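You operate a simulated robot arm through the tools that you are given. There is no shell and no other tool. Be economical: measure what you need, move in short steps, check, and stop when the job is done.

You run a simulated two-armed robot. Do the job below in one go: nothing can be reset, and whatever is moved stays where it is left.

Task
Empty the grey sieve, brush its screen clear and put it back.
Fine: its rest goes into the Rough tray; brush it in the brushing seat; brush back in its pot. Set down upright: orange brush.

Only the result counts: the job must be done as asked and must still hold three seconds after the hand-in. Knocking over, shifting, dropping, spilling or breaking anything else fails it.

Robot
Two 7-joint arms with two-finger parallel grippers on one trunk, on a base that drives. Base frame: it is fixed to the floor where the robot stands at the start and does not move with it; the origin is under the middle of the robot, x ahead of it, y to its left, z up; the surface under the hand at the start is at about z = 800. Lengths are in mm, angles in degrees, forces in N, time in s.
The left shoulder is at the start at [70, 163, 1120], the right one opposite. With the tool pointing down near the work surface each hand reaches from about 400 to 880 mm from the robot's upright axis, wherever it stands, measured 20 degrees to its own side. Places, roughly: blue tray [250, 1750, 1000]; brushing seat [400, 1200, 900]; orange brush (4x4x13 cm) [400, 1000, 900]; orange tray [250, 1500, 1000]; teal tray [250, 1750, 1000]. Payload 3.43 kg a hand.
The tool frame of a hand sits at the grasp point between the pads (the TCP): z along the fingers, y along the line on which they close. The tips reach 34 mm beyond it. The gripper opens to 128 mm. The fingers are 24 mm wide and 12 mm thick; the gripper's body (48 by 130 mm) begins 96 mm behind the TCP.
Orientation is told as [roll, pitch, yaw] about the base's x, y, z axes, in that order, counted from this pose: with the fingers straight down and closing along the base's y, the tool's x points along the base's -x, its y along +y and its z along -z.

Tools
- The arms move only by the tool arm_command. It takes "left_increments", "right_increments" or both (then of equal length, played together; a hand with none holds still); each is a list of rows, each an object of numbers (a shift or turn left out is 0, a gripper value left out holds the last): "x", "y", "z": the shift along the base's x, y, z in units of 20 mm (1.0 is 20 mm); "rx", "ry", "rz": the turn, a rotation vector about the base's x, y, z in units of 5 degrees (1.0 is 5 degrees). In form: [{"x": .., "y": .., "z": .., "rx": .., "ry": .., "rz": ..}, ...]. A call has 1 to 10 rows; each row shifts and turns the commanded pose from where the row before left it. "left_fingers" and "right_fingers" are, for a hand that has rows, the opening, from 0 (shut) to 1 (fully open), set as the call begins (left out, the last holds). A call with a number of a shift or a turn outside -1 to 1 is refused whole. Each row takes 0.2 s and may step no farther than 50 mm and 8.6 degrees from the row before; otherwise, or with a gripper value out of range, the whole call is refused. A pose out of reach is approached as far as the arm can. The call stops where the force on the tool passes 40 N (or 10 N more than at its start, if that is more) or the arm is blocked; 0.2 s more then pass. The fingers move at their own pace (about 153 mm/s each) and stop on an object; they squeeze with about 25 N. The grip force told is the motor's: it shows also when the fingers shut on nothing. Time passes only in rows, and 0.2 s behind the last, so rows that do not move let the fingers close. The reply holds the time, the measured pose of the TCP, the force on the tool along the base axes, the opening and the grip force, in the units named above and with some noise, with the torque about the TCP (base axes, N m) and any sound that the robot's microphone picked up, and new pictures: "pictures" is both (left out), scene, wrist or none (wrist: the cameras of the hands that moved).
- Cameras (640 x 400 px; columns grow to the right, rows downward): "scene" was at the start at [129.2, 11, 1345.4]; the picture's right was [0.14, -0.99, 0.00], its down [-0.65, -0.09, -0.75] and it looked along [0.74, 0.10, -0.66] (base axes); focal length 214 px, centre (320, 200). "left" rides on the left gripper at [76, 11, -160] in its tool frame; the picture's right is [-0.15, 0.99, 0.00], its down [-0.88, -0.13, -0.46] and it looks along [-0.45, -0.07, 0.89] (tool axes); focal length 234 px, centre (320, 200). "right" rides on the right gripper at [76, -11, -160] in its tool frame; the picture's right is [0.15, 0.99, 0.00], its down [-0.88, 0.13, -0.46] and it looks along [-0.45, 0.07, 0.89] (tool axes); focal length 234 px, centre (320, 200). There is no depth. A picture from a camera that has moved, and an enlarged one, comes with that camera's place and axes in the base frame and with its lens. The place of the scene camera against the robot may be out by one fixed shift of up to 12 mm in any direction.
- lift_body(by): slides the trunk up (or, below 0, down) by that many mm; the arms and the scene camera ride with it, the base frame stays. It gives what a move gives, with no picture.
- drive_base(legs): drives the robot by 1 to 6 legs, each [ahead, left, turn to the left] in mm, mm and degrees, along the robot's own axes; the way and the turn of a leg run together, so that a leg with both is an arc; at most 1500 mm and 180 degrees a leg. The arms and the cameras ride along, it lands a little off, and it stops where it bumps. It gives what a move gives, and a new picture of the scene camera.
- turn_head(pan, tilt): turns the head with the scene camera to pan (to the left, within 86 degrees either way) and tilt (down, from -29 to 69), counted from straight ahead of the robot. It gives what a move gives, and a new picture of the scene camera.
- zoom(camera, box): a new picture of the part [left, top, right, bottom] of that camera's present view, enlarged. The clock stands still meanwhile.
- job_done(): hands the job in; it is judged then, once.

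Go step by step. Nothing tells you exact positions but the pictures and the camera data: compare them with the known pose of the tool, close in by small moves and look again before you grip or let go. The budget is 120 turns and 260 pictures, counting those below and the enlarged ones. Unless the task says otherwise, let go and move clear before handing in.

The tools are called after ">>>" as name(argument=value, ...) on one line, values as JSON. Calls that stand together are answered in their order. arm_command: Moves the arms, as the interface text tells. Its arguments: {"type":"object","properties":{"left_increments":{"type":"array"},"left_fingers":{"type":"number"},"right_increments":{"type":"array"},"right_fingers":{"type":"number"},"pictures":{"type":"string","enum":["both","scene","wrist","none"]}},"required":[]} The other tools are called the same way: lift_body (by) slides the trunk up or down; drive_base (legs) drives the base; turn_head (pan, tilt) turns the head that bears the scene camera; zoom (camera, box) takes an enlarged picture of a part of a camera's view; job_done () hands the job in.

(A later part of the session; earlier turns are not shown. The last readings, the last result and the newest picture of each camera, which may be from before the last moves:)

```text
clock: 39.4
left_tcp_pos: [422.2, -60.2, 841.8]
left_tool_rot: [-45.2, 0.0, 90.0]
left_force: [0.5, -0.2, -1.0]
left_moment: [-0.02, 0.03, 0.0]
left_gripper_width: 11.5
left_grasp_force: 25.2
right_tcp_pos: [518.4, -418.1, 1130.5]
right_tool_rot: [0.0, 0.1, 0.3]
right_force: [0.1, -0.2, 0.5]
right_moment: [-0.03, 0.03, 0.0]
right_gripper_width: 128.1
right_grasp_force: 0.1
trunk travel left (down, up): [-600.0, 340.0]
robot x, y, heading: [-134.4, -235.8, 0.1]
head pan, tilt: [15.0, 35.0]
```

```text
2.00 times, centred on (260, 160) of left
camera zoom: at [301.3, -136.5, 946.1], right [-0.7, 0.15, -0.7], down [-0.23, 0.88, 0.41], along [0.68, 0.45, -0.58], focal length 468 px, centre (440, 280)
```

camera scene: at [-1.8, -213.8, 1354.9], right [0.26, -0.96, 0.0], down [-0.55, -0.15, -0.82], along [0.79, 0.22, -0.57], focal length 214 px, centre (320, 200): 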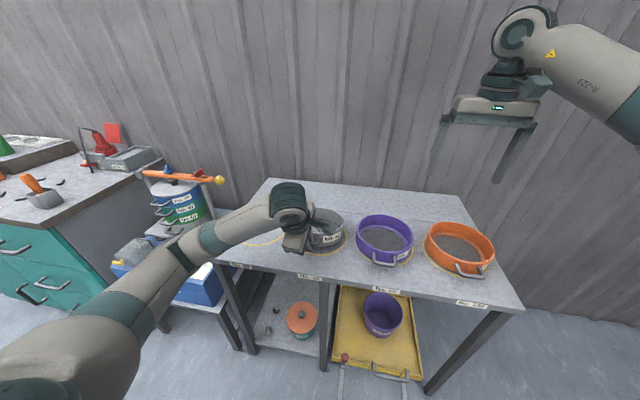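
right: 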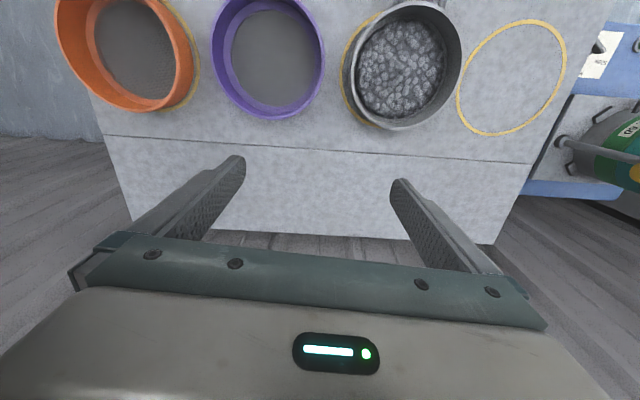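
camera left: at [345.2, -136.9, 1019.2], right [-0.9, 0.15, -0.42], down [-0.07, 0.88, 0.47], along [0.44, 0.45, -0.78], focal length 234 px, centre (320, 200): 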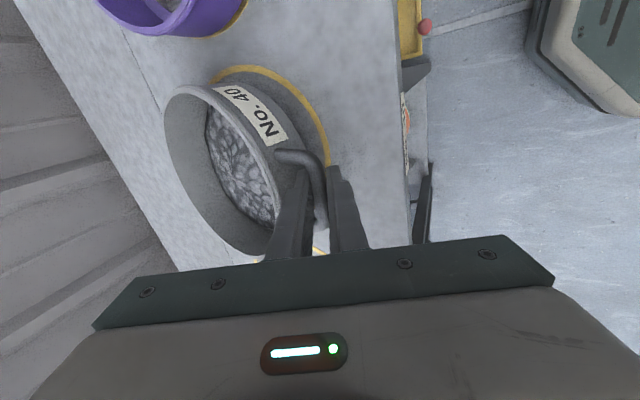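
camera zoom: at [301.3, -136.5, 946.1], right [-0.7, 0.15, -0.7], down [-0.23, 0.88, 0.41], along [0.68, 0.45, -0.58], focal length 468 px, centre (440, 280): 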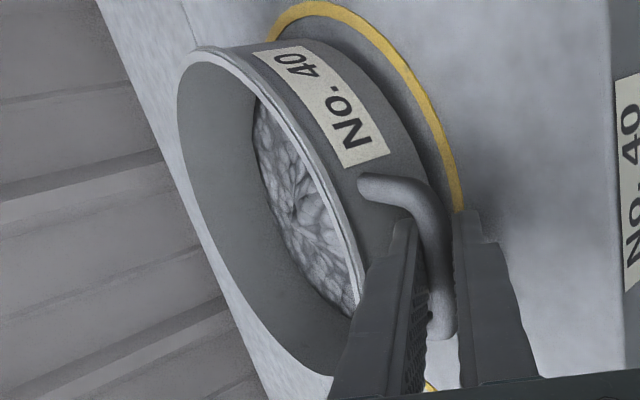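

The wedge can't hold in this geometry, so I'll change to a balanced two-handed pinch of the rim at its left and right sides. First I set the sieve down and withdraw along the fingers.

>>> arm_command(left_increments=[{"z": -0.12}, {}], pictures="none")

>>> arm_command(left_increments=[{}, {"x": -0.5, "z": 0.5}, {"x": -0.5, "z": 0.5}, {"x": -1, "z": 1}, {"x": -1, "z": 1}, {"z": 1, "ry": 1}, {"z": 1, "ry": 1}, {"z": 1, "ry": 1}, {"z": 1, "ry": 1}, {"z": 1, "ry": 1}], left_fingers=0.14)

```text
clock: 40.0
left_tcp_pos: [422.2, -60.7, 841.8]
left_tool_rot: [-45.2, 0.0, 90.0]
left_force: [2.0, 2.2, 7.2]
left_moment: [0.08, -0.23, 0.15]
left_gripper_width: 11.7
left_grasp_force: 24.9
right_tcp_pos: [517.8, -419.2, 1131.1]
right_tool_rot: [-0.1, 0.0, 0.3]
right_force: [0.1, -0.3, 0.3]
right_moment: [-0.01, 0.01, 0.02]
right_gripper_width: 128.3
right_grasp_force: 0.0
trunk travel left (down, up): [-600.0, 340.0]
robot x, y, heading: [-135.0, -234.4, 0.4]
head pan, tilt: [15.0, 35.0]
```

```text
clock: 42.2
left_tcp_pos: [400.4, -68.9, 991.2]
left_tool_rot: [-19.9, 0.0, 90.0]
left_force: [0.0, 0.0, -0.4]
left_moment: [0.01, 0.01, -0.01]
left_gripper_width: 17.7
left_grasp_force: 0.1
left hand out of reach, approached as far as the arm can: row 4, 5
right_tcp_pos: [518.6, -419.1, 1130.8]
right_tool_rot: [0.0, 0.0, 0.3]
right_force: [0.4, -0.1, 0.6]
right_moment: [0.06, 0.01, 0.0]
right_gripper_width: 128.0
right_grasp_force: 0.1
trunk travel left (down, up): [-600.0, 340.0]
robot x, y, heading: [-128.3, -237.9, 0.4]
head pan, tilt: [15.0, 35.0]
camera scene: at [-2.2, -214.4, 1354.8], right [0.26, -0.96, 0.0], down [-0.55, -0.15, -0.82], along [0.79, 0.22, -0.57], focal length 214 px, centre (320, 200)
camera left: at [334.5, -144.8, 1137.0], right [-0.93, 0.15, -0.34], down [-0.03, 0.88, 0.47], along [0.37, 0.45, -0.81], focal length 234 px, centre (320, 200)
```

scene: 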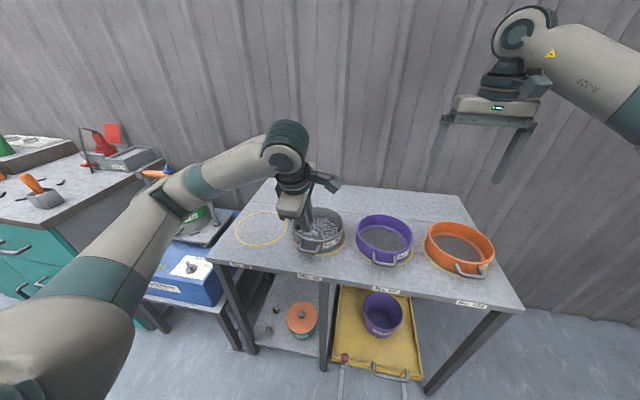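
left: 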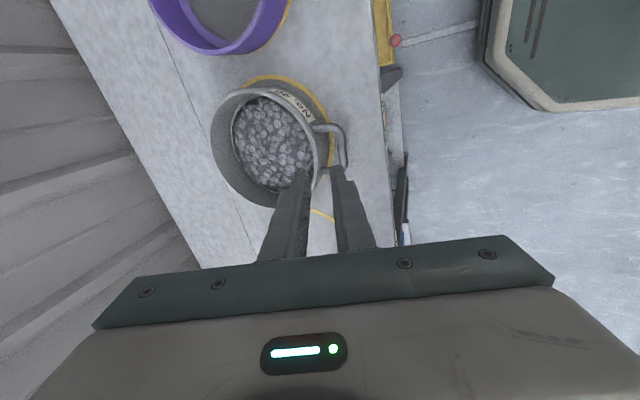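

The sieve stands on its ring again. I bring the left hand up and back to yaw 0, then centre the robot on the sieve.

>>> arm_command(left_increments=[{"z": 0.8, "ry": 1}, {"z": 0.8, "ry": 1}, {"z": 0.8, "ry": 1}, {"z": 0.8, "ry": 1}, {"z": 0.8, "rz": -1, "y": 0.7}, {"z": 0.8, "rz": -1, "y": 0.7}, {"rz": -1, "y": 0.7}, {"rz": -1, "y": 0.7}, {"rz": -1, "y": 0.7}, {"rz": -1, "y": 0.7}], pictures="none")

>>> arm_command(left_increments=[{"rz": -1}, {"rz": -1}, {"rz": -1}, {"rz": -1}, {"rz": -1}, {"rz": -1}, {"rz": -1}, {"rz": -1}, {"rz": -1}, {"rz": -1}], left_fingers=0.3, pictures="none")

>>> arm_command(left_increments=[{"rz": -1}, {"rz": -0.95}], pictures="none")

>>> drive_base(legs=[[-20, 176, -0.4]])

```text
clock: 44.4
left_tcp_pos: [400.3, 14.7, 1088.4]
left_tool_rot: [-0.1, 0.0, 59.9]
left_force: [0.6, -0.3, -0.5]
left_moment: [-0.05, 0.01, 0.0]
left_gripper_width: 18.0
left_grasp_force: 0.0
right_tcp_pos: [516.9, -416.9, 1131.6]
right_tool_rot: [0.0, 0.0, 0.3]
right_force: [0.3, 0.2, 0.0]
right_moment: [-0.01, 0.0, 0.01]
right_gripper_width: 128.2
right_grasp_force: 0.0
trunk travel left (down, up): [-600.0, 340.0]
robot x, y, heading: [-130.9, -237.3, 0.3]
head pan, tilt: [15.0, 35.0]
```

```text
clock: 46.6
left_tcp_pos: [401.6, 14.1, 1088.1]
left_tool_rot: [0.1, 0.0, 9.9]
left_force: [0.0, 0.6, 0.5]
left_moment: [-0.01, -0.02, -0.01]
left_gripper_width: 38.6
left_grasp_force: 0.0
right_tcp_pos: [516.3, -417.8, 1131.1]
right_tool_rot: [-0.1, -0.1, 0.2]
right_force: [0.4, -0.6, 0.5]
right_moment: [0.04, 0.02, 0.01]
right_gripper_width: 128.1
right_grasp_force: 0.0
trunk travel left (down, up): [-600.0, 340.0]
robot x, y, heading: [-134.0, -236.8, 0.3]
head pan, tilt: [15.0, 35.0]
```

```text
clock: 47.2
left_tcp_pos: [400.3, 14.3, 1087.4]
left_tool_rot: [0.0, -0.1, 0.2]
left_force: [0.1, -0.7, -0.2]
left_moment: [-0.03, -0.04, 0.01]
left_gripper_width: 38.4
left_grasp_force: 0.1
right_tcp_pos: [518.1, -418.1, 1131.2]
right_tool_rot: [-0.1, 0.0, 0.3]
right_force: [-0.3, 0.1, 0.9]
right_moment: [0.02, 0.0, -0.03]
right_gripper_width: 128.0
right_grasp_force: 0.2
trunk travel left (down, up): [-600.0, 340.0]
robot x, y, heading: [-135.8, -240.4, 0.3]
head pan, tilt: [15.0, 35.0]
```

```text
clock: 48.7
left_tcp_pos: [383.6, 205.8, 1082.9]
left_tool_rot: [-0.7, 0.2, 0.0]
left_force: [0.5, 1.5, 0.2]
left_moment: [-0.18, 0.08, -0.01]
left_gripper_width: 38.5
left_grasp_force: 0.0
right_tcp_pos: [497.9, -225.2, 1129.7]
right_tool_rot: [-0.7, 0.3, 0.0]
right_force: [0.7, 1.4, -0.4]
right_moment: [-0.14, 0.05, 0.0]
right_gripper_width: 128.0
right_grasp_force: 0.1
trunk travel left (down, up): [-600.0, 340.0]
robot x, y, heading: [-152.7, -56.8, -0.0]
head pan, tilt: [15.0, 35.0]
camera scene: at [-20.1, -16.1, 1354.8], right [0.26, -0.97, 0.01], down [-0.56, -0.16, -0.82], along [0.79, 0.2, -0.58], focal length 214 px, centre (320, 200)
```

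scene: 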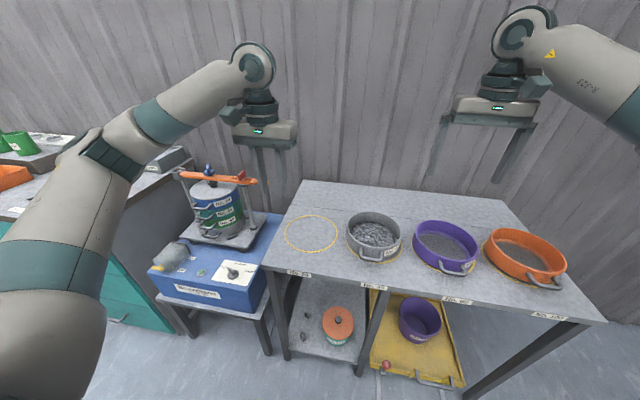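

Robot is centred on the sieve. I bring both hands above the rim's left and right sides.

>>> arm_command(left_increments=[{"x": 0.77, "y": -0.85, "z": -0.5}, {"x": 0.77, "y": -0.85, "z": -0.5}, {"x": 0.77, "y": -0.85, "z": -0.5}, {"x": 0.77, "y": -0.85, "z": -0.5}, {"x": 0.77, "y": -0.85, "z": -0.5}, {"x": 0.77, "y": -0.85, "z": -0.5}, {"x": 0.77, "y": -0.85, "z": -0.5}, {"x": 0.77, "y": -0.85, "z": -0.5}, {"x": 0.77, "y": -0.85, "z": -0.5}, {"x": 0.77, "y": -0.85, "z": -0.5}], right_increments=[{"x": 0.2, "y": 0.38, "z": -0.72}, {"x": 0.2, "y": 0.38, "z": -0.72}, {"x": 0.2, "y": 0.38, "z": -0.72}, {"x": 0.2, "y": 0.38, "z": -0.72}, {"x": 0.2, "y": 0.38, "z": -0.72}, {"x": 0.2, "y": 0.38, "z": -0.72}, {"x": 0.2, "y": 0.38, "z": -0.72}, {"x": 0.2, "y": 0.38, "z": -0.72}, {"x": 0.2, "y": 0.38, "z": -0.72}, {"x": 0.2, "y": 0.38, "z": -0.72}], left_fingers=0.2, right_fingers=0.2, pictures="wrist")

>>> turn_head(pan=0, tilt=40)

>>> zoom(camera="scene", box=[240, 120, 400, 220])

```text
clock: 50.9
left_tcp_pos: [536.4, 28.0, 987.8]
left_tool_rot: [0.0, 0.1, 0.1]
left_force: [-0.7, 0.1, -0.4]
left_moment: [0.02, 0.02, -0.01]
left_gripper_width: 25.8
left_grasp_force: 0.0
right_tcp_pos: [534.6, -158.1, 984.8]
right_tool_rot: [0.0, 0.0, 0.2]
right_force: [0.8, 0.7, 0.4]
right_moment: [0.01, 0.0, -0.02]
right_gripper_width: 25.6
right_grasp_force: 0.1
trunk travel left (down, up): [-600.0, 340.0]
robot x, y, heading: [-152.9, -53.1, 0.0]
head pan, tilt: [15.0, 35.0]
camera right: at [459.1, -170.3, 1144.5], right [-0.15, 0.99, 0.0], down [0.88, 0.13, 0.46], along [0.45, 0.07, -0.89], focal length 234 px, centre (320, 200)
camera left: at [460.0, 39.0, 1146.5], right [0.14, 0.99, 0.0], down [0.88, -0.13, 0.45], along [0.45, -0.06, -0.89], focal length 234 px, centre (320, 200)
```

right: 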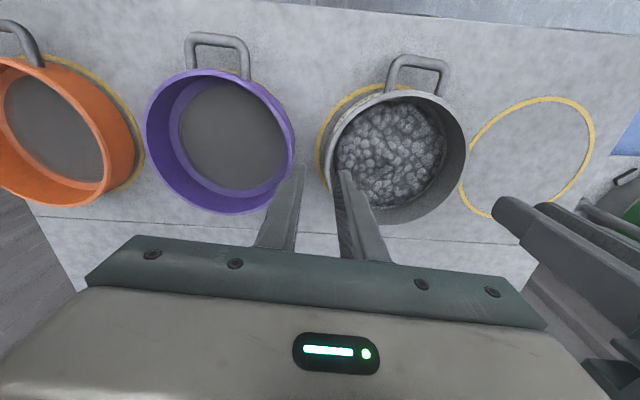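
left: 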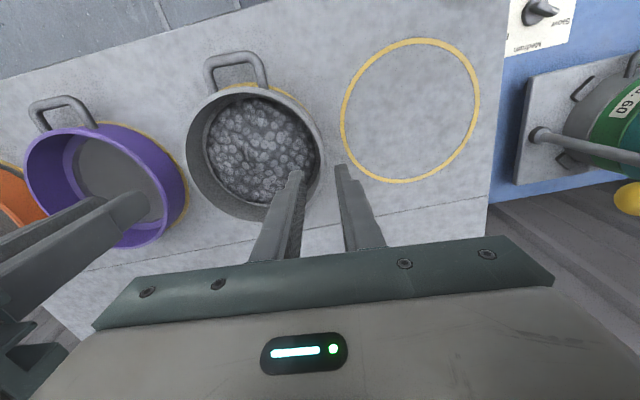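

```text
clock: 51.7
left_tcp_pos: [534.8, 29.4, 989.3]
left_tool_rot: [0.1, 0.1, 0.1]
left_force: [-0.4, -0.7, 0.3]
left_moment: [-0.02, -0.04, 0.0]
left_gripper_width: 25.4
left_grasp_force: 0.1
right_tcp_pos: [534.5, -158.9, 986.6]
right_tool_rot: [0.0, -0.1, 0.1]
right_force: [0.9, -0.3, -0.3]
right_moment: [-0.01, -0.01, 0.0]
right_gripper_width: 25.3
right_grasp_force: 0.0
trunk travel left (down, up): [-600.0, 340.0]
robot x, y, heading: [-155.4, -50.3, -0.0]
head pan, tilt: [0.0, 40.0]
camera scene: at [-24.7, -50.7, 1347.5], right [0.0, -1.0, 0.0], down [-0.64, 0.0, -0.77], along [0.77, 0.0, -0.64], focal length 214 px, centre (320, 200)
```

scene: 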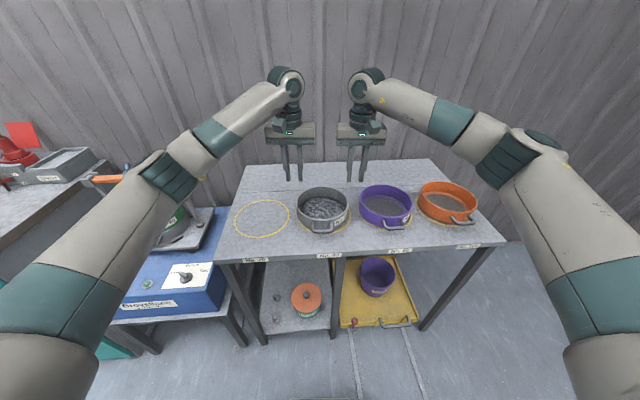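

```text
4.00 times, centred on (320, 170) of scene
camera zoom: at [-24.7, -50.7, 1347.5], right [0.0, -1.0, 0.0], down [-0.64, 0.0, -0.77], along [0.77, 0.0, -0.64], focal length 858 px, centre (320, 320)
```

zoom: 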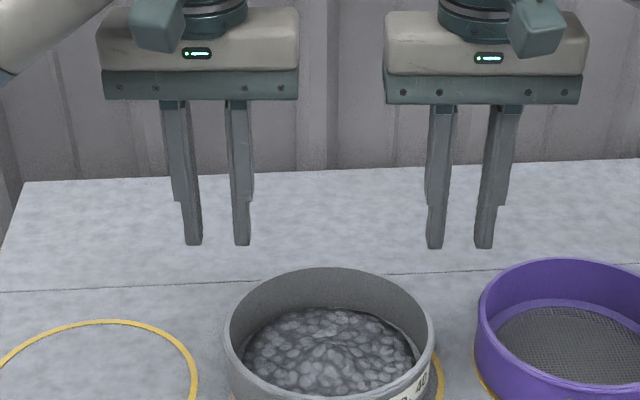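

Rim sides are at about [541, 28] and [541, -145], top at z≈860. I align and go to just above the rim.

>>> arm_command(left_increments=[{"x": 0.3, "y": -0.1}, {"z": -1}, {"z": -1}, {"z": -1}, {"z": -1}], right_increments=[{"x": 0.3, "y": 0.72}, {"z": -1}, {"z": -1}, {"z": -1}, {"z": -0.9}], pictures="wrist")

>>> zoom(camera="scene", box=[260, 145, 380, 245])

```text
clock: 52.9
left_tcp_pos: [539.7, 26.7, 908.3]
left_tool_rot: [0.0, 0.2, 0.3]
left_force: [0.5, -0.4, 0.2]
left_moment: [0.04, 0.01, 0.02]
left_gripper_width: 25.7
left_grasp_force: 0.0
right_tcp_pos: [540.7, -144.7, 908.3]
right_tool_rot: [0.0, 0.1, 0.1]
right_force: [0.7, -0.9, -0.6]
right_moment: [-0.01, 0.03, -0.02]
right_gripper_width: 25.7
right_grasp_force: 0.2
trunk travel left (down, up): [-600.0, 340.0]
robot x, y, heading: [-154.5, -53.7, -0.0]
head pan, tilt: [0.0, 40.0]
camera right: at [465.2, -155.5, 1067.4], right [-0.15, 0.99, 0.0], down [0.88, 0.13, 0.46], along [0.45, 0.07, -0.89], focal length 234 px, centre (320, 200)
camera left: at [464.7, 37.0, 1066.5], right [0.14, 0.99, 0.0], down [0.88, -0.13, 0.45], along [0.45, -0.07, -0.89], focal length 234 px, centre (320, 200)
```

right: 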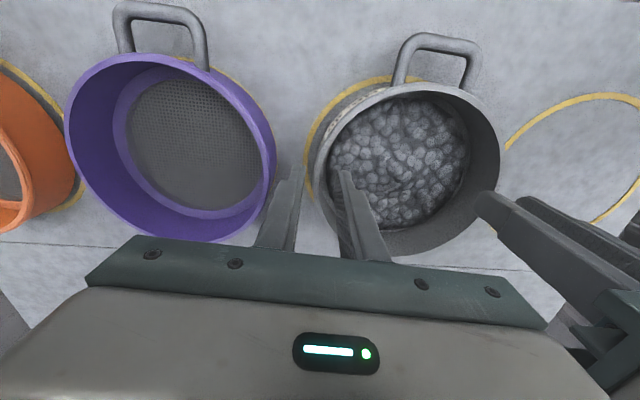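
left: 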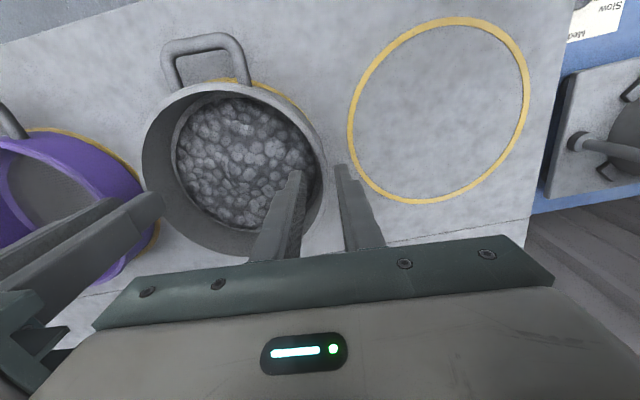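

```text
4.00 times, centred on (320, 195) of scene
camera zoom: at [-23.7, -50.7, 1347.4], right [0.0, -1.0, 0.0], down [-0.64, 0.0, -0.77], along [0.77, 0.0, -0.64], focal length 858 px, centre (320, 220)
```

zoom: 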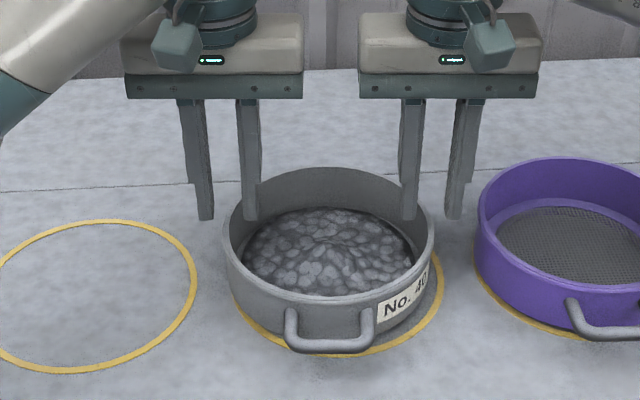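

Both are straddling the rim. Down 31 mm and close both.

>>> arm_command(left_increments=[{"z": -0.6}, {"z": -0.5}, {"z": -0.45}], right_increments=[{"z": -0.6}, {"z": -0.5}, {"z": -0.45}], pictures="none")

>>> arm_command(left_increments=[{}, {}, {}], right_increments=[{}, {}, {}], left_fingers=0, right_fingers=0, pictures="wrist")

```text
clock: 53.7
left_tcp_pos: [539.7, 25.6, 876.7]
left_tool_rot: [0.0, 0.1, 0.0]
left_force: [-0.4, 0.0, -0.4]
left_moment: [0.0, -0.01, -0.02]
left_gripper_width: 25.6
left_grasp_force: 0.0
right_tcp_pos: [539.1, -143.9, 876.7]
right_tool_rot: [0.0, 0.0, 0.1]
right_force: [-0.8, -0.3, -0.6]
right_moment: [0.01, 0.02, 0.01]
right_gripper_width: 25.8
right_grasp_force: 0.1
trunk travel left (down, up): [-600.0, 340.0]
robot x, y, heading: [-156.1, -52.1, 0.2]
head pan, tilt: [0.0, 40.0]
```

```text
clock: 54.5
left_tcp_pos: [539.2, 25.8, 877.2]
left_tool_rot: [0.0, 0.2, 0.1]
left_force: [0.5, -4.3, -1.1]
left_moment: [0.05, -0.02, 0.46]
left_gripper_width: 10.1
left_grasp_force: 25.3
right_tcp_pos: [539.2, -142.4, 877.2]
right_tool_rot: [0.0, 0.0, 0.2]
right_force: [0.5, 4.8, 1.0]
right_moment: [-0.11, -0.06, -0.49]
right_gripper_width: 10.2
right_grasp_force: 25.0
trunk travel left (down, up): [-600.0, 340.0]
robot x, y, heading: [-152.5, -51.8, 0.0]
head pan, tilt: [0.0, 40.0]
camera right: at [463.6, -155.6, 1036.7], right [-0.15, 0.99, 0.0], down [0.88, 0.13, 0.46], along [0.45, 0.07, -0.89], focal length 234 px, centre (320, 200)
camera left: at [463.6, 36.7, 1035.4], right [0.15, 0.99, 0.0], down [0.88, -0.13, 0.45], along [0.45, -0.07, -0.89], focal length 234 px, centre (320, 200)
```

right: 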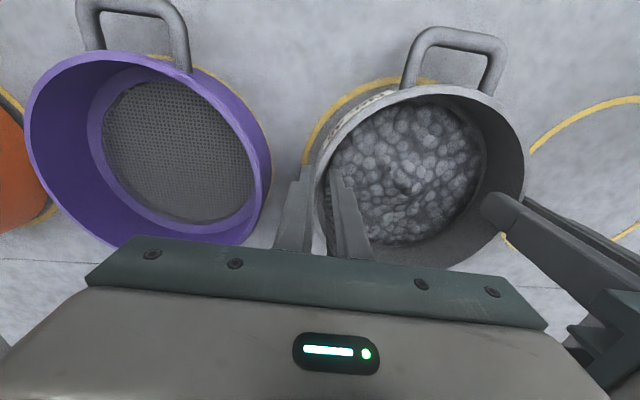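
left: 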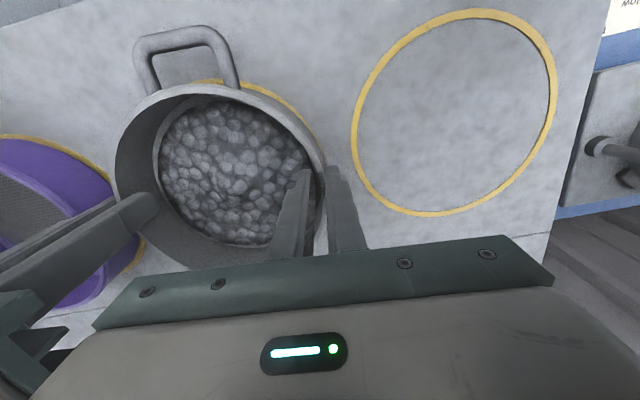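

>>> arm_command(left_increments=[{"z": 0.3}, {"z": 0.4}, {"z": 0.5}, {"z": 0.6}, {"z": 0.6}, {"z": 0.6}], right_increments=[{"z": 0.3}, {"z": 0.4}, {"z": 0.5}, {"z": 0.6}, {"z": 0.6}, {"z": 0.6}])

>>> zoom(camera="scene", box=[260, 145, 380, 245])

```text
clock: 55.9
left_tcp_pos: [539.9, 25.2, 937.4]
left_tool_rot: [0.1, 0.0, 0.2]
left_force: [-1.7, -6.4, -0.9]
left_moment: [-0.21, -0.03, 0.47]
left_gripper_width: 10.1
left_grasp_force: 24.9
right_tcp_pos: [539.0, -143.8, 936.8]
right_tool_rot: [-0.1, 0.0, 0.2]
right_force: [-0.3, 5.9, -3.5]
right_moment: [0.02, 0.05, -0.53]
right_gripper_width: 10.2
right_grasp_force: 24.8
trunk travel left (down, up): [-600.0, 340.0]
robot x, y, heading: [-154.1, -53.1, 0.1]
head pan, tilt: [0.0, 40.0]
camera scene: at [-24.7, -50.9, 1347.4], right [0.0, -1.0, 0.0], down [-0.64, 0.0, -0.77], along [0.77, 0.0, -0.64], focal length 214 px, centre (320, 200)
camera right: at [463.6, -155.6, 1096.7], right [-0.15, 0.99, 0.0], down [0.88, 0.13, 0.46], along [0.45, 0.07, -0.89], focal length 234 px, centre (320, 200)
camera left: at [463.0, 36.5, 1095.2], right [0.15, 0.99, 0.0], down [0.88, -0.13, 0.45], along [0.45, -0.07, -0.89], focal length 234 px, centre (320, 200)
```

scene: 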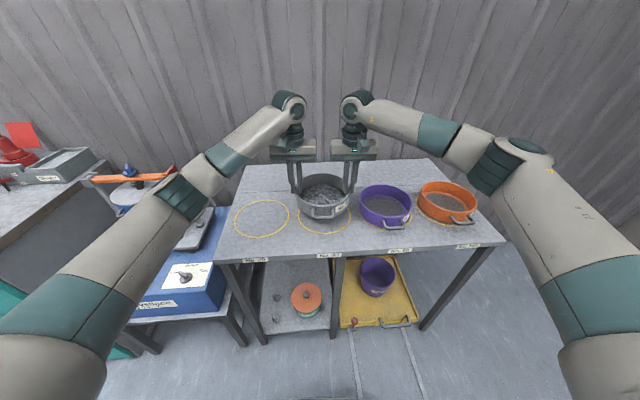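
right: 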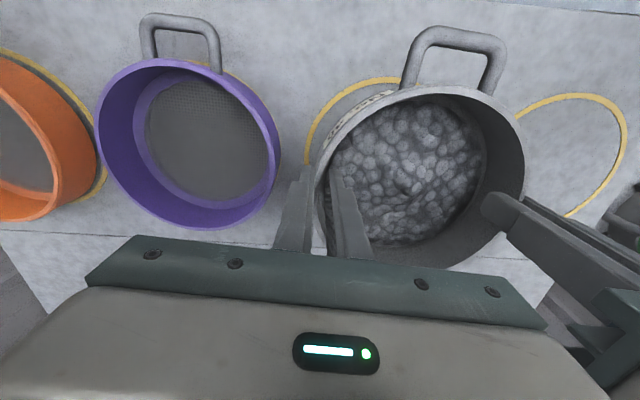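
left: 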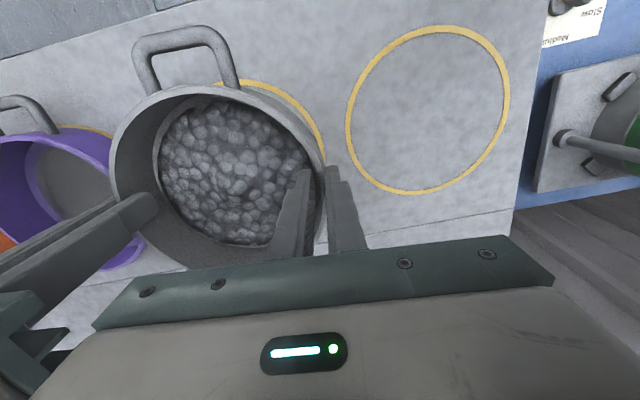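

```text
4.00 times, centred on (320, 195) of scene
camera zoom: at [-24.7, -50.9, 1347.4], right [0.0, -1.0, 0.0], down [-0.64, 0.0, -0.77], along [0.77, 0.0, -0.64], focal length 858 px, centre (320, 220)
```

zoom: 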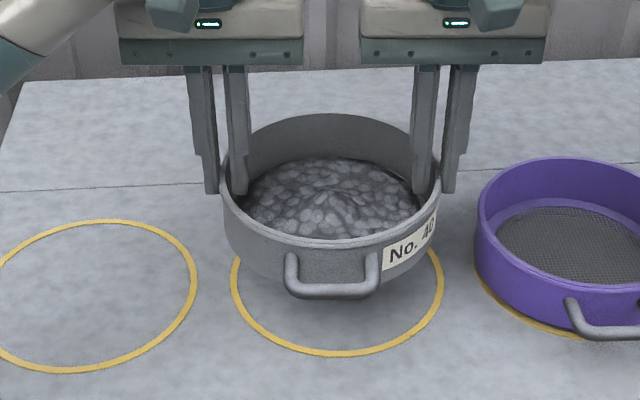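

The sieve hangs level between both hands. I raise it and carry it back and left to the front of the trays.

>>> arm_command(left_increments=[{"z": 0.8}, {"z": 1}, {"z": 1}, {"z": 1}, {"z": 1}, {"z": 0.8}], right_increments=[{"z": 0.8}, {"z": 1}, {"z": 1}, {"z": 1}, {"z": 1}, {"z": 0.8}], pictures="none")

>>> drive_base(legs=[[-400, 0, 0]])

```text
clock: 57.3
left_tcp_pos: [539.8, 25.6, 1048.5]
left_tool_rot: [-0.1, 0.1, 0.0]
left_force: [0.6, -14.9, 1.3]
left_moment: [-0.62, 0.52, 0.53]
left_gripper_width: 9.7
left_grasp_force: 25.2
right_tcp_pos: [540.9, -142.6, 1050.2]
right_tool_rot: [0.1, 0.0, 0.2]
right_force: [0.3, 14.6, -5.5]
right_moment: [0.08, -0.56, -0.54]
right_gripper_width: 10.0
right_grasp_force: 24.7
trunk travel left (down, up): [-600.0, 340.0]
robot x, y, heading: [-156.7, -52.7, 0.0]
head pan, tilt: [0.0, 40.0]
```

```text
clock: 59.8
left_tcp_pos: [138.7, 20.0, 1047.2]
left_tool_rot: [-0.2, 0.2, -0.3]
left_force: [-0.1, -27.3, -0.9]
left_moment: [-0.8, -0.1, 0.57]
left_gripper_width: 10.1
left_grasp_force: 25.1
right_tcp_pos: [137.9, -150.5, 1049.5]
right_tool_rot: [0.1, 0.1, -0.1]
right_force: [0.2, 28.1, -4.1]
right_moment: [0.57, 0.09, -0.54]
right_gripper_width: 9.9
right_grasp_force: 25.2
trunk travel left (down, up): [-600.0, 340.0]
robot x, y, heading: [-559.9, -56.2, -0.2]
head pan, tilt: [0.0, 40.0]
camera scene: at [-426.3, -54.7, 1347.2], right [-0.01, -1.0, 0.0], down [-0.64, 0.0, -0.77], along [0.77, 0.0, -0.64], focal length 214 px, centre (320, 200)
```

scene: 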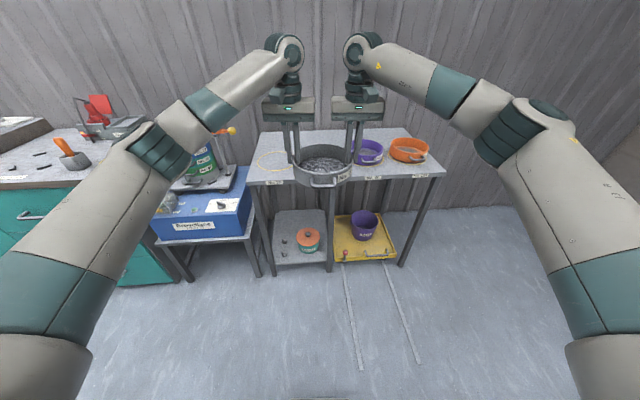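

Held fine, but the hands pull apart with 27 N; I relax them slightly toward each other, then drive left.

>>> arm_command(left_increments=[{"y": -0.04}, {"y": -0.04}, {}], right_increments=[{"y": 0.04}, {"y": 0.04}, {}], pictures="none")

```text
clock: 60.6
left_tcp_pos: [139.5, 19.0, 1047.9]
left_tool_rot: [0.1, 0.1, -0.2]
left_force: [1.0, 12.3, 0.1]
left_moment: [0.2, -0.23, 0.41]
left_gripper_width: 9.8
left_grasp_force: 25.1
right_tcp_pos: [140.0, -150.2, 1049.0]
right_tool_rot: [-0.1, 0.1, -0.2]
right_force: [0.0, -12.2, -4.3]
right_moment: [-0.58, 0.22, -0.47]
right_gripper_width: 9.6
right_grasp_force: 24.3
trunk travel left (down, up): [-600.0, 340.0]
robot x, y, heading: [-555.4, -56.0, 0.1]
head pan, tilt: [0.0, 40.0]
```

>>> drive_base(legs=[[0, 1000, 0], [0, 525, 0]])

>>> turn_head(pan=0, tilt=45)

```text
clock: 68.5
left_tcp_pos: [148.8, 1552.1, 1048.3]
left_tool_rot: [0.1, 0.2, -0.3]
left_force: [0.2, 31.0, 0.3]
left_moment: [0.66, -0.07, 0.34]
left_gripper_width: 9.9
left_grasp_force: 25.4
right_tcp_pos: [148.1, 1381.6, 1049.2]
right_tool_rot: [-0.1, 0.2, -0.2]
right_force: [-0.9, -32.0, -4.3]
right_moment: [-1.1, 0.03, -0.32]
right_gripper_width: 9.8
right_grasp_force: 25.0
trunk travel left (down, up): [-600.0, 340.0]
robot x, y, heading: [-548.9, 1479.2, -0.1]
head pan, tilt: [0.0, 40.0]
camera scene: at [-416.3, 1478.7, 1347.3], right [-0.01, -1.0, 0.0], down [-0.64, 0.0, -0.77], along [0.77, -0.01, -0.64], focal length 214 px, centre (320, 200)
```

scene: 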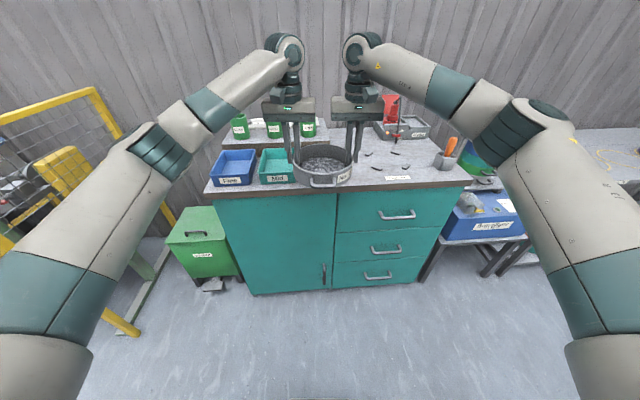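

```text
clock: 69.1
left_tcp_pos: [147.8, 1552.4, 1047.0]
left_tool_rot: [0.0, 0.2, -0.3]
left_force: [-0.3, 1.7, -0.6]
left_moment: [-0.11, 0.04, 0.41]
left_gripper_width: 10.1
left_grasp_force: 25.0
right_tcp_pos: [148.6, 1383.1, 1049.1]
right_tool_rot: [-0.1, 0.2, -0.3]
right_force: [0.0, -0.6, -4.4]
right_moment: [-0.23, -0.02, -0.47]
right_gripper_width: 9.8
right_grasp_force: 24.9
trunk travel left (down, up): [-600.0, 340.0]
robot x, y, heading: [-549.2, 1478.2, -0.4]
head pan, tilt: [0.0, 45.0]
camera scene: at [-420.1, 1478.7, 1340.0], right [-0.01, -1.0, 0.0], down [-0.71, 0.01, -0.71], along [0.71, -0.01, -0.71], focal length 214 px, centre (320, 200)
```

scene: 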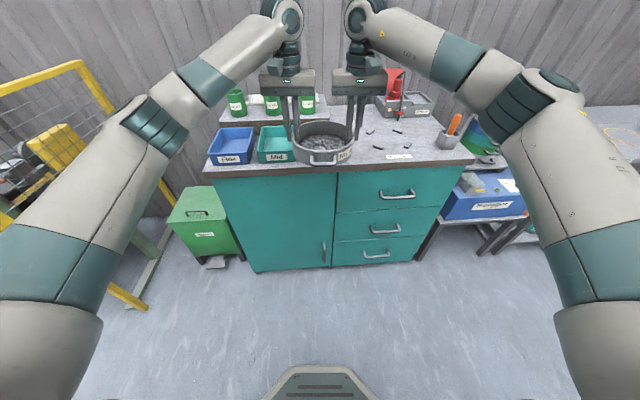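

>>> zoom(camera="left", box=[0, 0, 640, 400])

>>> zoom(camera="right", box=[0, 0, 640, 400])

>>> zoom(camera="scene", box=[180, 80, 500, 280])

```text
1.00 times, centred on (320, 200) of left (not enlarged: the box is as wide or as high as the picture)
camera zoom: at [72.5, 1562.9, 1206.4], right [0.15, 0.99, 0.0], down [0.88, -0.14, 0.45], along [0.45, -0.07, -0.89], focal length 234 px, centre (320, 200)
```

zoom: 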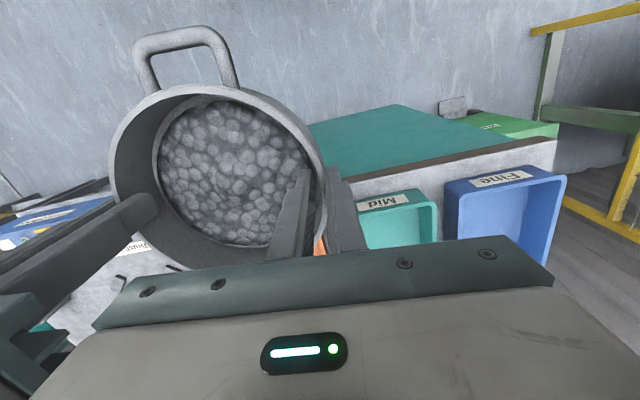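

```text
1.00 times, centred on (320, 200) of right (not enlarged: the box is as wide or as high as the picture)
camera zoom: at [72.2, 1371.4, 1208.4], right [-0.14, 0.99, 0.0], down [0.88, 0.13, 0.45], along [0.45, 0.06, -0.89], focal length 234 px, centre (320, 200)
```

zoom: 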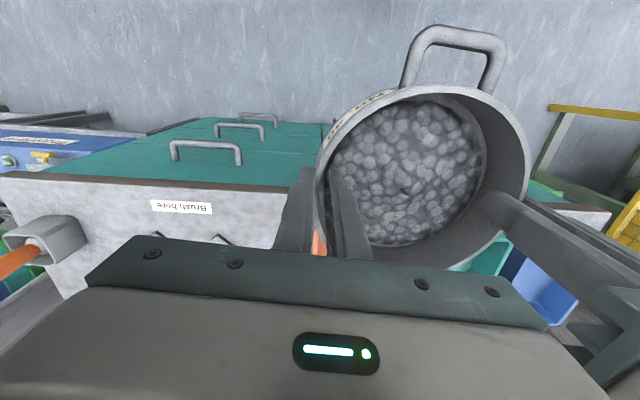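

```text
2.00 times, centred on (340, 180) of scene
camera zoom: at [-420.1, 1478.7, 1340.0], right [-0.01, -1.0, 0.0], down [-0.71, 0.01, -0.71], along [0.71, -0.01, -0.71], focal length 429 px, centre (280, 240)
```

zoom: 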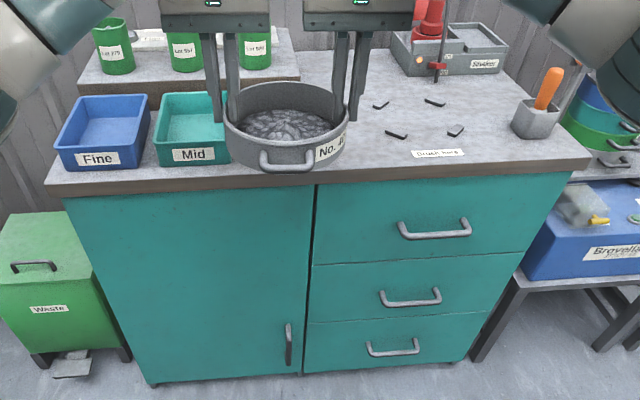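

The tray spans about y 1393–1540, x 245–425. I raise the sieve a little and drive forward so that its rim axis is at x≈340.

>>> arm_command(left_increments=[{"z": 0.6}, {"z": 0.7}, {"z": 0.6}], right_increments=[{"z": 0.6}, {"z": 0.7}, {"z": 0.6}], pictures="none")

>>> drive_base(legs=[[192, 0, 0.3]])

>>> zoom(camera="left", box=[0, 0, 640, 400])

>>> zoom(camera="right", box=[0, 0, 640, 400])

```text
clock: 69.9
left_tcp_pos: [147.5, 1553.4, 1086.0]
left_tool_rot: [0.2, 0.3, -0.2]
left_force: [1.4, 5.3, -2.8]
left_moment: [0.21, -0.48, 0.46]
left_gripper_width: 10.2
left_grasp_force: 25.0
right_tcp_pos: [148.5, 1382.7, 1086.9]
right_tool_rot: [-0.1, 0.1, -0.4]
right_force: [-0.1, -4.4, 0.4]
right_moment: [0.05, 0.43, -0.42]
right_gripper_width: 10.0
right_grasp_force: 25.1
trunk travel left (down, up): [-600.0, 340.0]
robot x, y, heading: [-543.7, 1478.9, -0.4]
head pan, tilt: [0.0, 45.0]
```

```text
clock: 71.5
left_tcp_pos: [335.7, 1555.6, 1085.2]
left_tool_rot: [0.1, 0.2, 0.1]
left_force: [-0.1, 14.4, -4.9]
left_moment: [0.71, 0.13, 0.41]
left_gripper_width: 10.1
left_grasp_force: 25.5
right_tcp_pos: [337.6, 1385.3, 1086.8]
right_tool_rot: [-0.1, 0.1, 0.1]
right_force: [0.0, -13.9, 0.0]
right_moment: [-0.21, -0.11, -0.42]
right_gripper_width: 9.7
right_grasp_force: 25.2
trunk travel left (down, up): [-600.0, 340.0]
robot x, y, heading: [-363.0, 1478.9, -0.2]
head pan, tilt: [0.0, 45.0]
camera scene: at [-231.8, 1478.6, 1340.1], right [0.0, -1.0, 0.0], down [-0.71, 0.0, -0.71], along [0.71, 0.0, -0.71], focal length 214 px, centre (320, 200)
```

scene: 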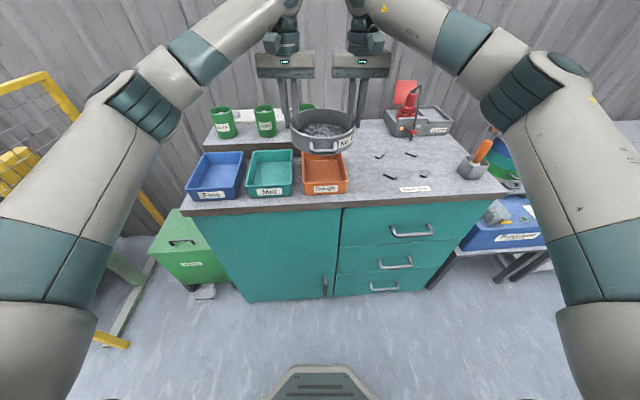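

```text
1.00 times, centred on (320, 200) of left (not enlarged: the box is as wide or as high as the picture)
camera zoom: at [260.2, 1566.1, 1245.1], right [0.15, 0.99, 0.0], down [0.88, -0.13, 0.45], along [0.45, -0.06, -0.89], focal length 234 px, centre (320, 200)
```

zoom: 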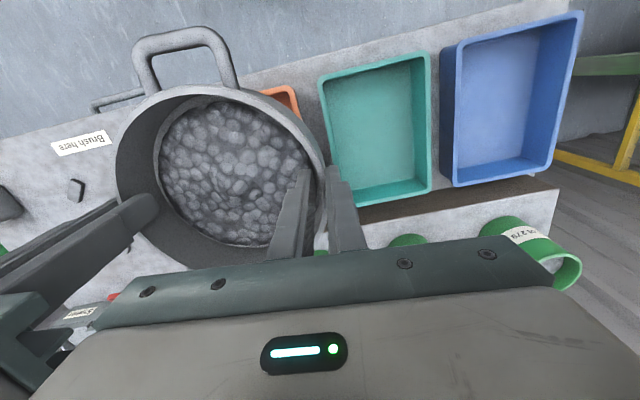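

```text
1.00 times, centred on (320, 200) of right (not enlarged: the box is as wide or as high as the picture)
camera zoom: at [261.9, 1374.9, 1245.6], right [-0.15, 0.99, 0.0], down [0.88, 0.13, 0.45], along [0.45, 0.07, -0.89], focal length 234 px, centre (320, 200)
```

zoom: 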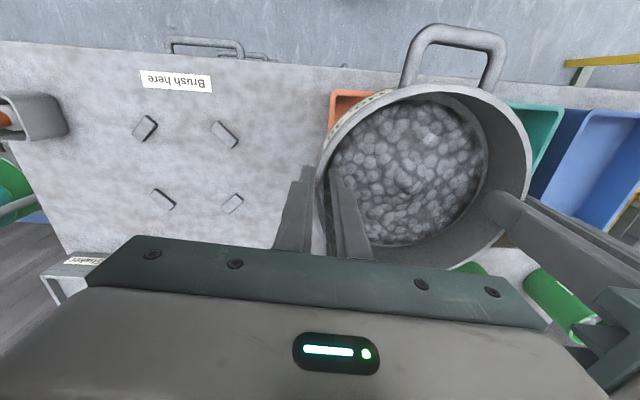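

The sieve axis is over the tray (centre about [340, 1463]). I shift it 6 mm in y and begin tipping it toward me with both wrists together.

>>> arm_command(left_increments=[{"y": -0.15}, {"y": -0.15}, {"ry": -0.7}, {"ry": -0.8}, {"ry": -0.9}, {"ry": -0.9}, {"ry": -0.9}, {"ry": -0.8}], right_increments=[{"y": -0.12}, {"y": -0.12}, {"ry": -0.7}, {"ry": -0.8}, {"ry": -0.9}, {"ry": -0.9}, {"ry": -0.9}, {"ry": -0.8}], pictures="scene")

>>> zoom(camera="scene", box=[240, 80, 400, 200])

```text
clock: 73.3
left_tcp_pos: [336.9, 1549.9, 1085.5]
left_tool_rot: [0.1, -24.8, 0.2]
left_force: [0.3, 14.1, -3.4]
left_moment: [0.33, 0.24, 0.55]
left_gripper_width: 10.1
left_grasp_force: 24.6
right_tcp_pos: [336.7, 1381.3, 1086.2]
right_tool_rot: [-0.1, -24.9, -0.1]
right_force: [-0.9, -13.1, -0.3]
right_moment: [-0.1, -0.14, -0.45]
right_gripper_width: 9.9
right_grasp_force: 25.8
trunk travel left (down, up): [-600.0, 340.0]
robot x, y, heading: [-356.2, 1474.9, 0.0]
head pan, tilt: [0.0, 45.0]
camera scene: at [-232.2, 1478.6, 1340.1], right [0.0, -1.0, 0.0], down [-0.71, 0.0, -0.71], along [0.71, 0.0, -0.71], focal length 214 px, centre (320, 200)
```

scene: 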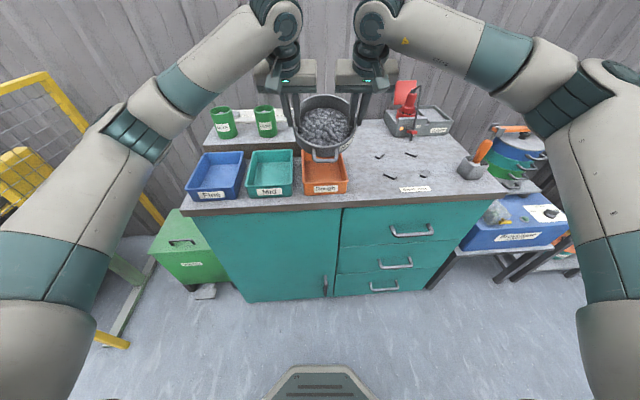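

```text
3.33 times, centred on (320, 140) of scene
camera zoom: at [-232.2, 1478.6, 1340.1], right [0.0, -1.0, 0.0], down [-0.71, 0.0, -0.71], along [0.71, 0.0, -0.71], focal length 715 px, centre (320, 400)
```

zoom: 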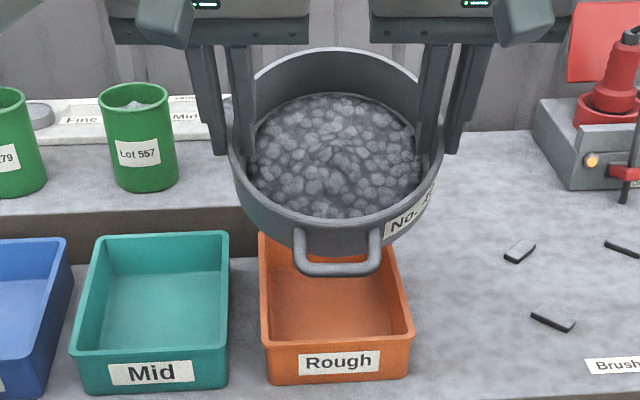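

>>> arm_command(left_increments=[{"ry": -0.8}, {"ry": -0.8}, {"ry": -0.8}, {"ry": -0.8}, {"ry": -0.8}], right_increments=[{"ry": -0.8}, {"ry": -0.8}, {"ry": -0.8}, {"ry": -0.8}, {"ry": -0.8}], pictures="none")

>>> zoom(camera="scene", box=[240, 80, 400, 200])

```text
clock: 74.5
left_tcp_pos: [336.0, 1550.7, 1085.7]
left_tool_rot: [0.1, -44.8, 0.3]
left_force: [2.0, 19.0, -5.4]
left_moment: [0.38, 0.13, 0.85]
left_gripper_width: 10.0
left_grasp_force: 25.1
right_tcp_pos: [337.4, 1382.2, 1085.6]
right_tool_rot: [-0.2, -44.9, -0.1]
right_force: [-2.7, -20.0, 1.5]
right_moment: [0.16, 0.02, -0.37]
right_gripper_width: 10.0
right_grasp_force: 24.8
trunk travel left (down, up): [-600.0, 340.0]
robot x, y, heading: [-360.8, 1479.8, -0.1]
head pan, tilt: [0.0, 45.0]
```

```text
3.33 times, centred on (320, 140) of scene
camera zoom: at [-231.8, 1478.7, 1340.0], right [0.0, -1.0, 0.0], down [-0.71, 0.0, -0.71], along [0.71, 0.0, -0.71], focal length 715 px, centre (320, 400)
```

zoom: 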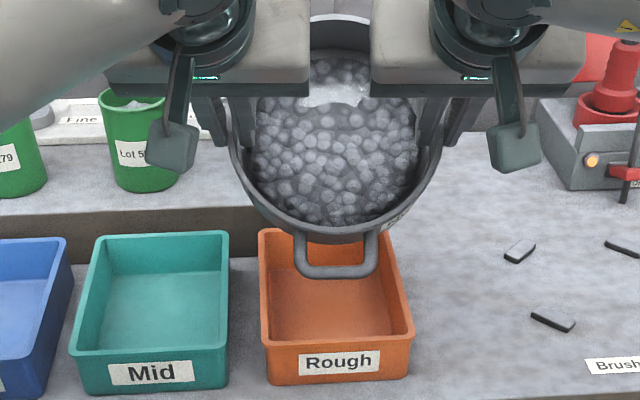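

The stones start to slide. I shift 15 mm forward for margin at the tray's front and keep tipping slowly.

>>> arm_command(left_increments=[{"x": 0.4}, {"x": 0.4}, {"ry": -0.7}, {"ry": -0.7}, {"ry": -0.7}, {"ry": -0.7}, {"ry": -0.7}], right_increments=[{"x": 0.4}, {"x": 0.4}, {"ry": -0.7}, {"ry": -0.7}, {"ry": -0.7}, {"ry": -0.7}, {"ry": -0.7}], pictures="none")

>>> zoom(camera="scene", box=[240, 80, 400, 200])

```text
clock: 76.1
left_tcp_pos: [352.6, 1549.6, 1086.2]
left_tool_rot: [0.1, -62.3, 0.1]
left_force: [2.5, 22.2, -3.5]
left_moment: [0.1, 0.48, 0.9]
left_gripper_width: 9.8
left_grasp_force: 25.3
right_tcp_pos: [354.2, 1381.0, 1085.6]
right_tool_rot: [-0.3, -62.4, -0.1]
right_force: [-1.8, -21.6, -1.0]
right_moment: [0.16, -0.27, -0.46]
right_gripper_width: 9.9
right_grasp_force: 24.5
trunk travel left (down, up): [-600.0, 340.0]
robot x, y, heading: [-360.4, 1479.0, -0.2]
head pan, tilt: [0.0, 45.0]
```

```text
3.33 times, centred on (320, 140) of scene
camera zoom: at [-231.7, 1478.6, 1340.0], right [0.0, -1.0, 0.0], down [-0.71, 0.0, -0.71], along [0.71, 0.0, -0.71], focal length 715 px, centre (320, 400)
```

zoom: 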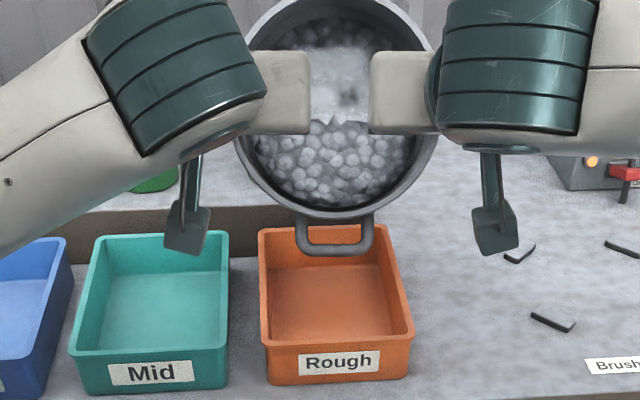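

>>> arm_command(left_increments=[{"y": 0.03, "ry": -0.7}, {"ry": -0.7}, {"ry": -0.7}, {"ry": -0.7}, {"ry": -0.7}], right_increments=[{"y": -0.03, "ry": -0.7}, {"ry": -0.7}, {"ry": -0.7}, {"ry": -0.7}, {"ry": -0.7}], pictures="none")

>>> zoom(camera="scene", box=[240, 80, 400, 200])

```text
clock: 77.3
left_tcp_pos: [351.2, 1553.0, 1086.5]
left_tool_rot: [-0.7, -79.9, 1.1]
left_force: [3.1, 18.1, -3.2]
left_moment: [-0.18, 0.23, 0.89]
left_gripper_width: 9.8
left_grasp_force: 24.8
right_tcp_pos: [352.3, 1383.4, 1086.5]
right_tool_rot: [-0.8, -80.0, 0.8]
right_force: [-4.2, -18.6, -1.2]
right_moment: [0.36, 0.04, -0.23]
right_gripper_width: 10.1
right_grasp_force: 24.7
trunk travel left (down, up): [-600.0, 340.0]
robot x, y, heading: [-356.1, 1480.3, -0.1]
head pan, tilt: [0.0, 45.0]
```

```text
3.33 times, centred on (320, 140) of scene
camera zoom: at [-233.3, 1480.3, 1340.2], right [0.0, -1.0, 0.0], down [-0.71, 0.0, -0.71], along [0.71, 0.0, -0.71], focal length 715 px, centre (320, 400)
```

zoom: 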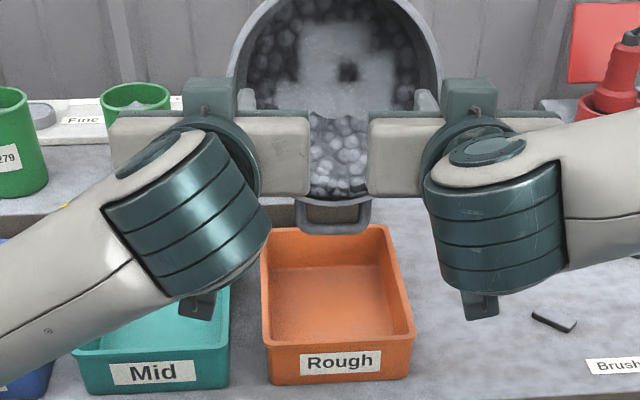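

>>> arm_command(left_increments=[{"ry": -0.7}, {"ry": -0.7}, {"ry": -0.7}, {"ry": -0.7}, {"ry": -0.7}], right_increments=[{"ry": -0.7}, {"ry": -0.7}, {"ry": -0.7}, {"ry": -0.7}, {"ry": -0.7}], pictures="none")

>>> zoom(camera="scene", box=[240, 80, 400, 200])

```text
clock: 78.2
left_tcp_pos: [353.4, 1555.6, 1084.9]
left_tool_rot: [-172.5, -88.5, 173.4]
left_force: [-1.3, 1.5, -1.5]
left_moment: [-0.37, 0.28, -0.45]
left_gripper_width: 10.8
left_grasp_force: 25.2
right_tcp_pos: [349.9, 1387.2, 1092.1]
right_tool_rot: [-173.9, -88.6, 172.6]
right_force: [1.2, -0.3, -1.7]
right_moment: [0.38, -0.05, 0.24]
right_gripper_width: 9.5
right_grasp_force: 25.0
right hand out of reach, approached as far as the arm can: row 3, 4
trunk travel left (down, up): [-600.0, 340.0]
robot x, y, heading: [-360.1, 1475.1, -0.0]
head pan, tilt: [0.0, 45.0]
stopped in row 4 (right hand): the force on the tool passed its limit at 44 N (the readings are from after the stop); the commanded pose is now the measured one
```

```text
3.33 times, centred on (320, 140) of scene
camera zoom: at [-231.9, 1479.4, 1340.0], right [0.0, -1.0, 0.0], down [-0.71, 0.0, -0.71], along [0.71, 0.0, -0.71], focal length 715 px, centre (320, 400)
```

zoom: 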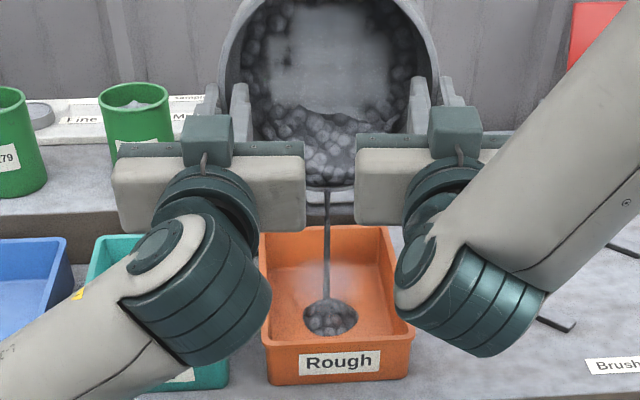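

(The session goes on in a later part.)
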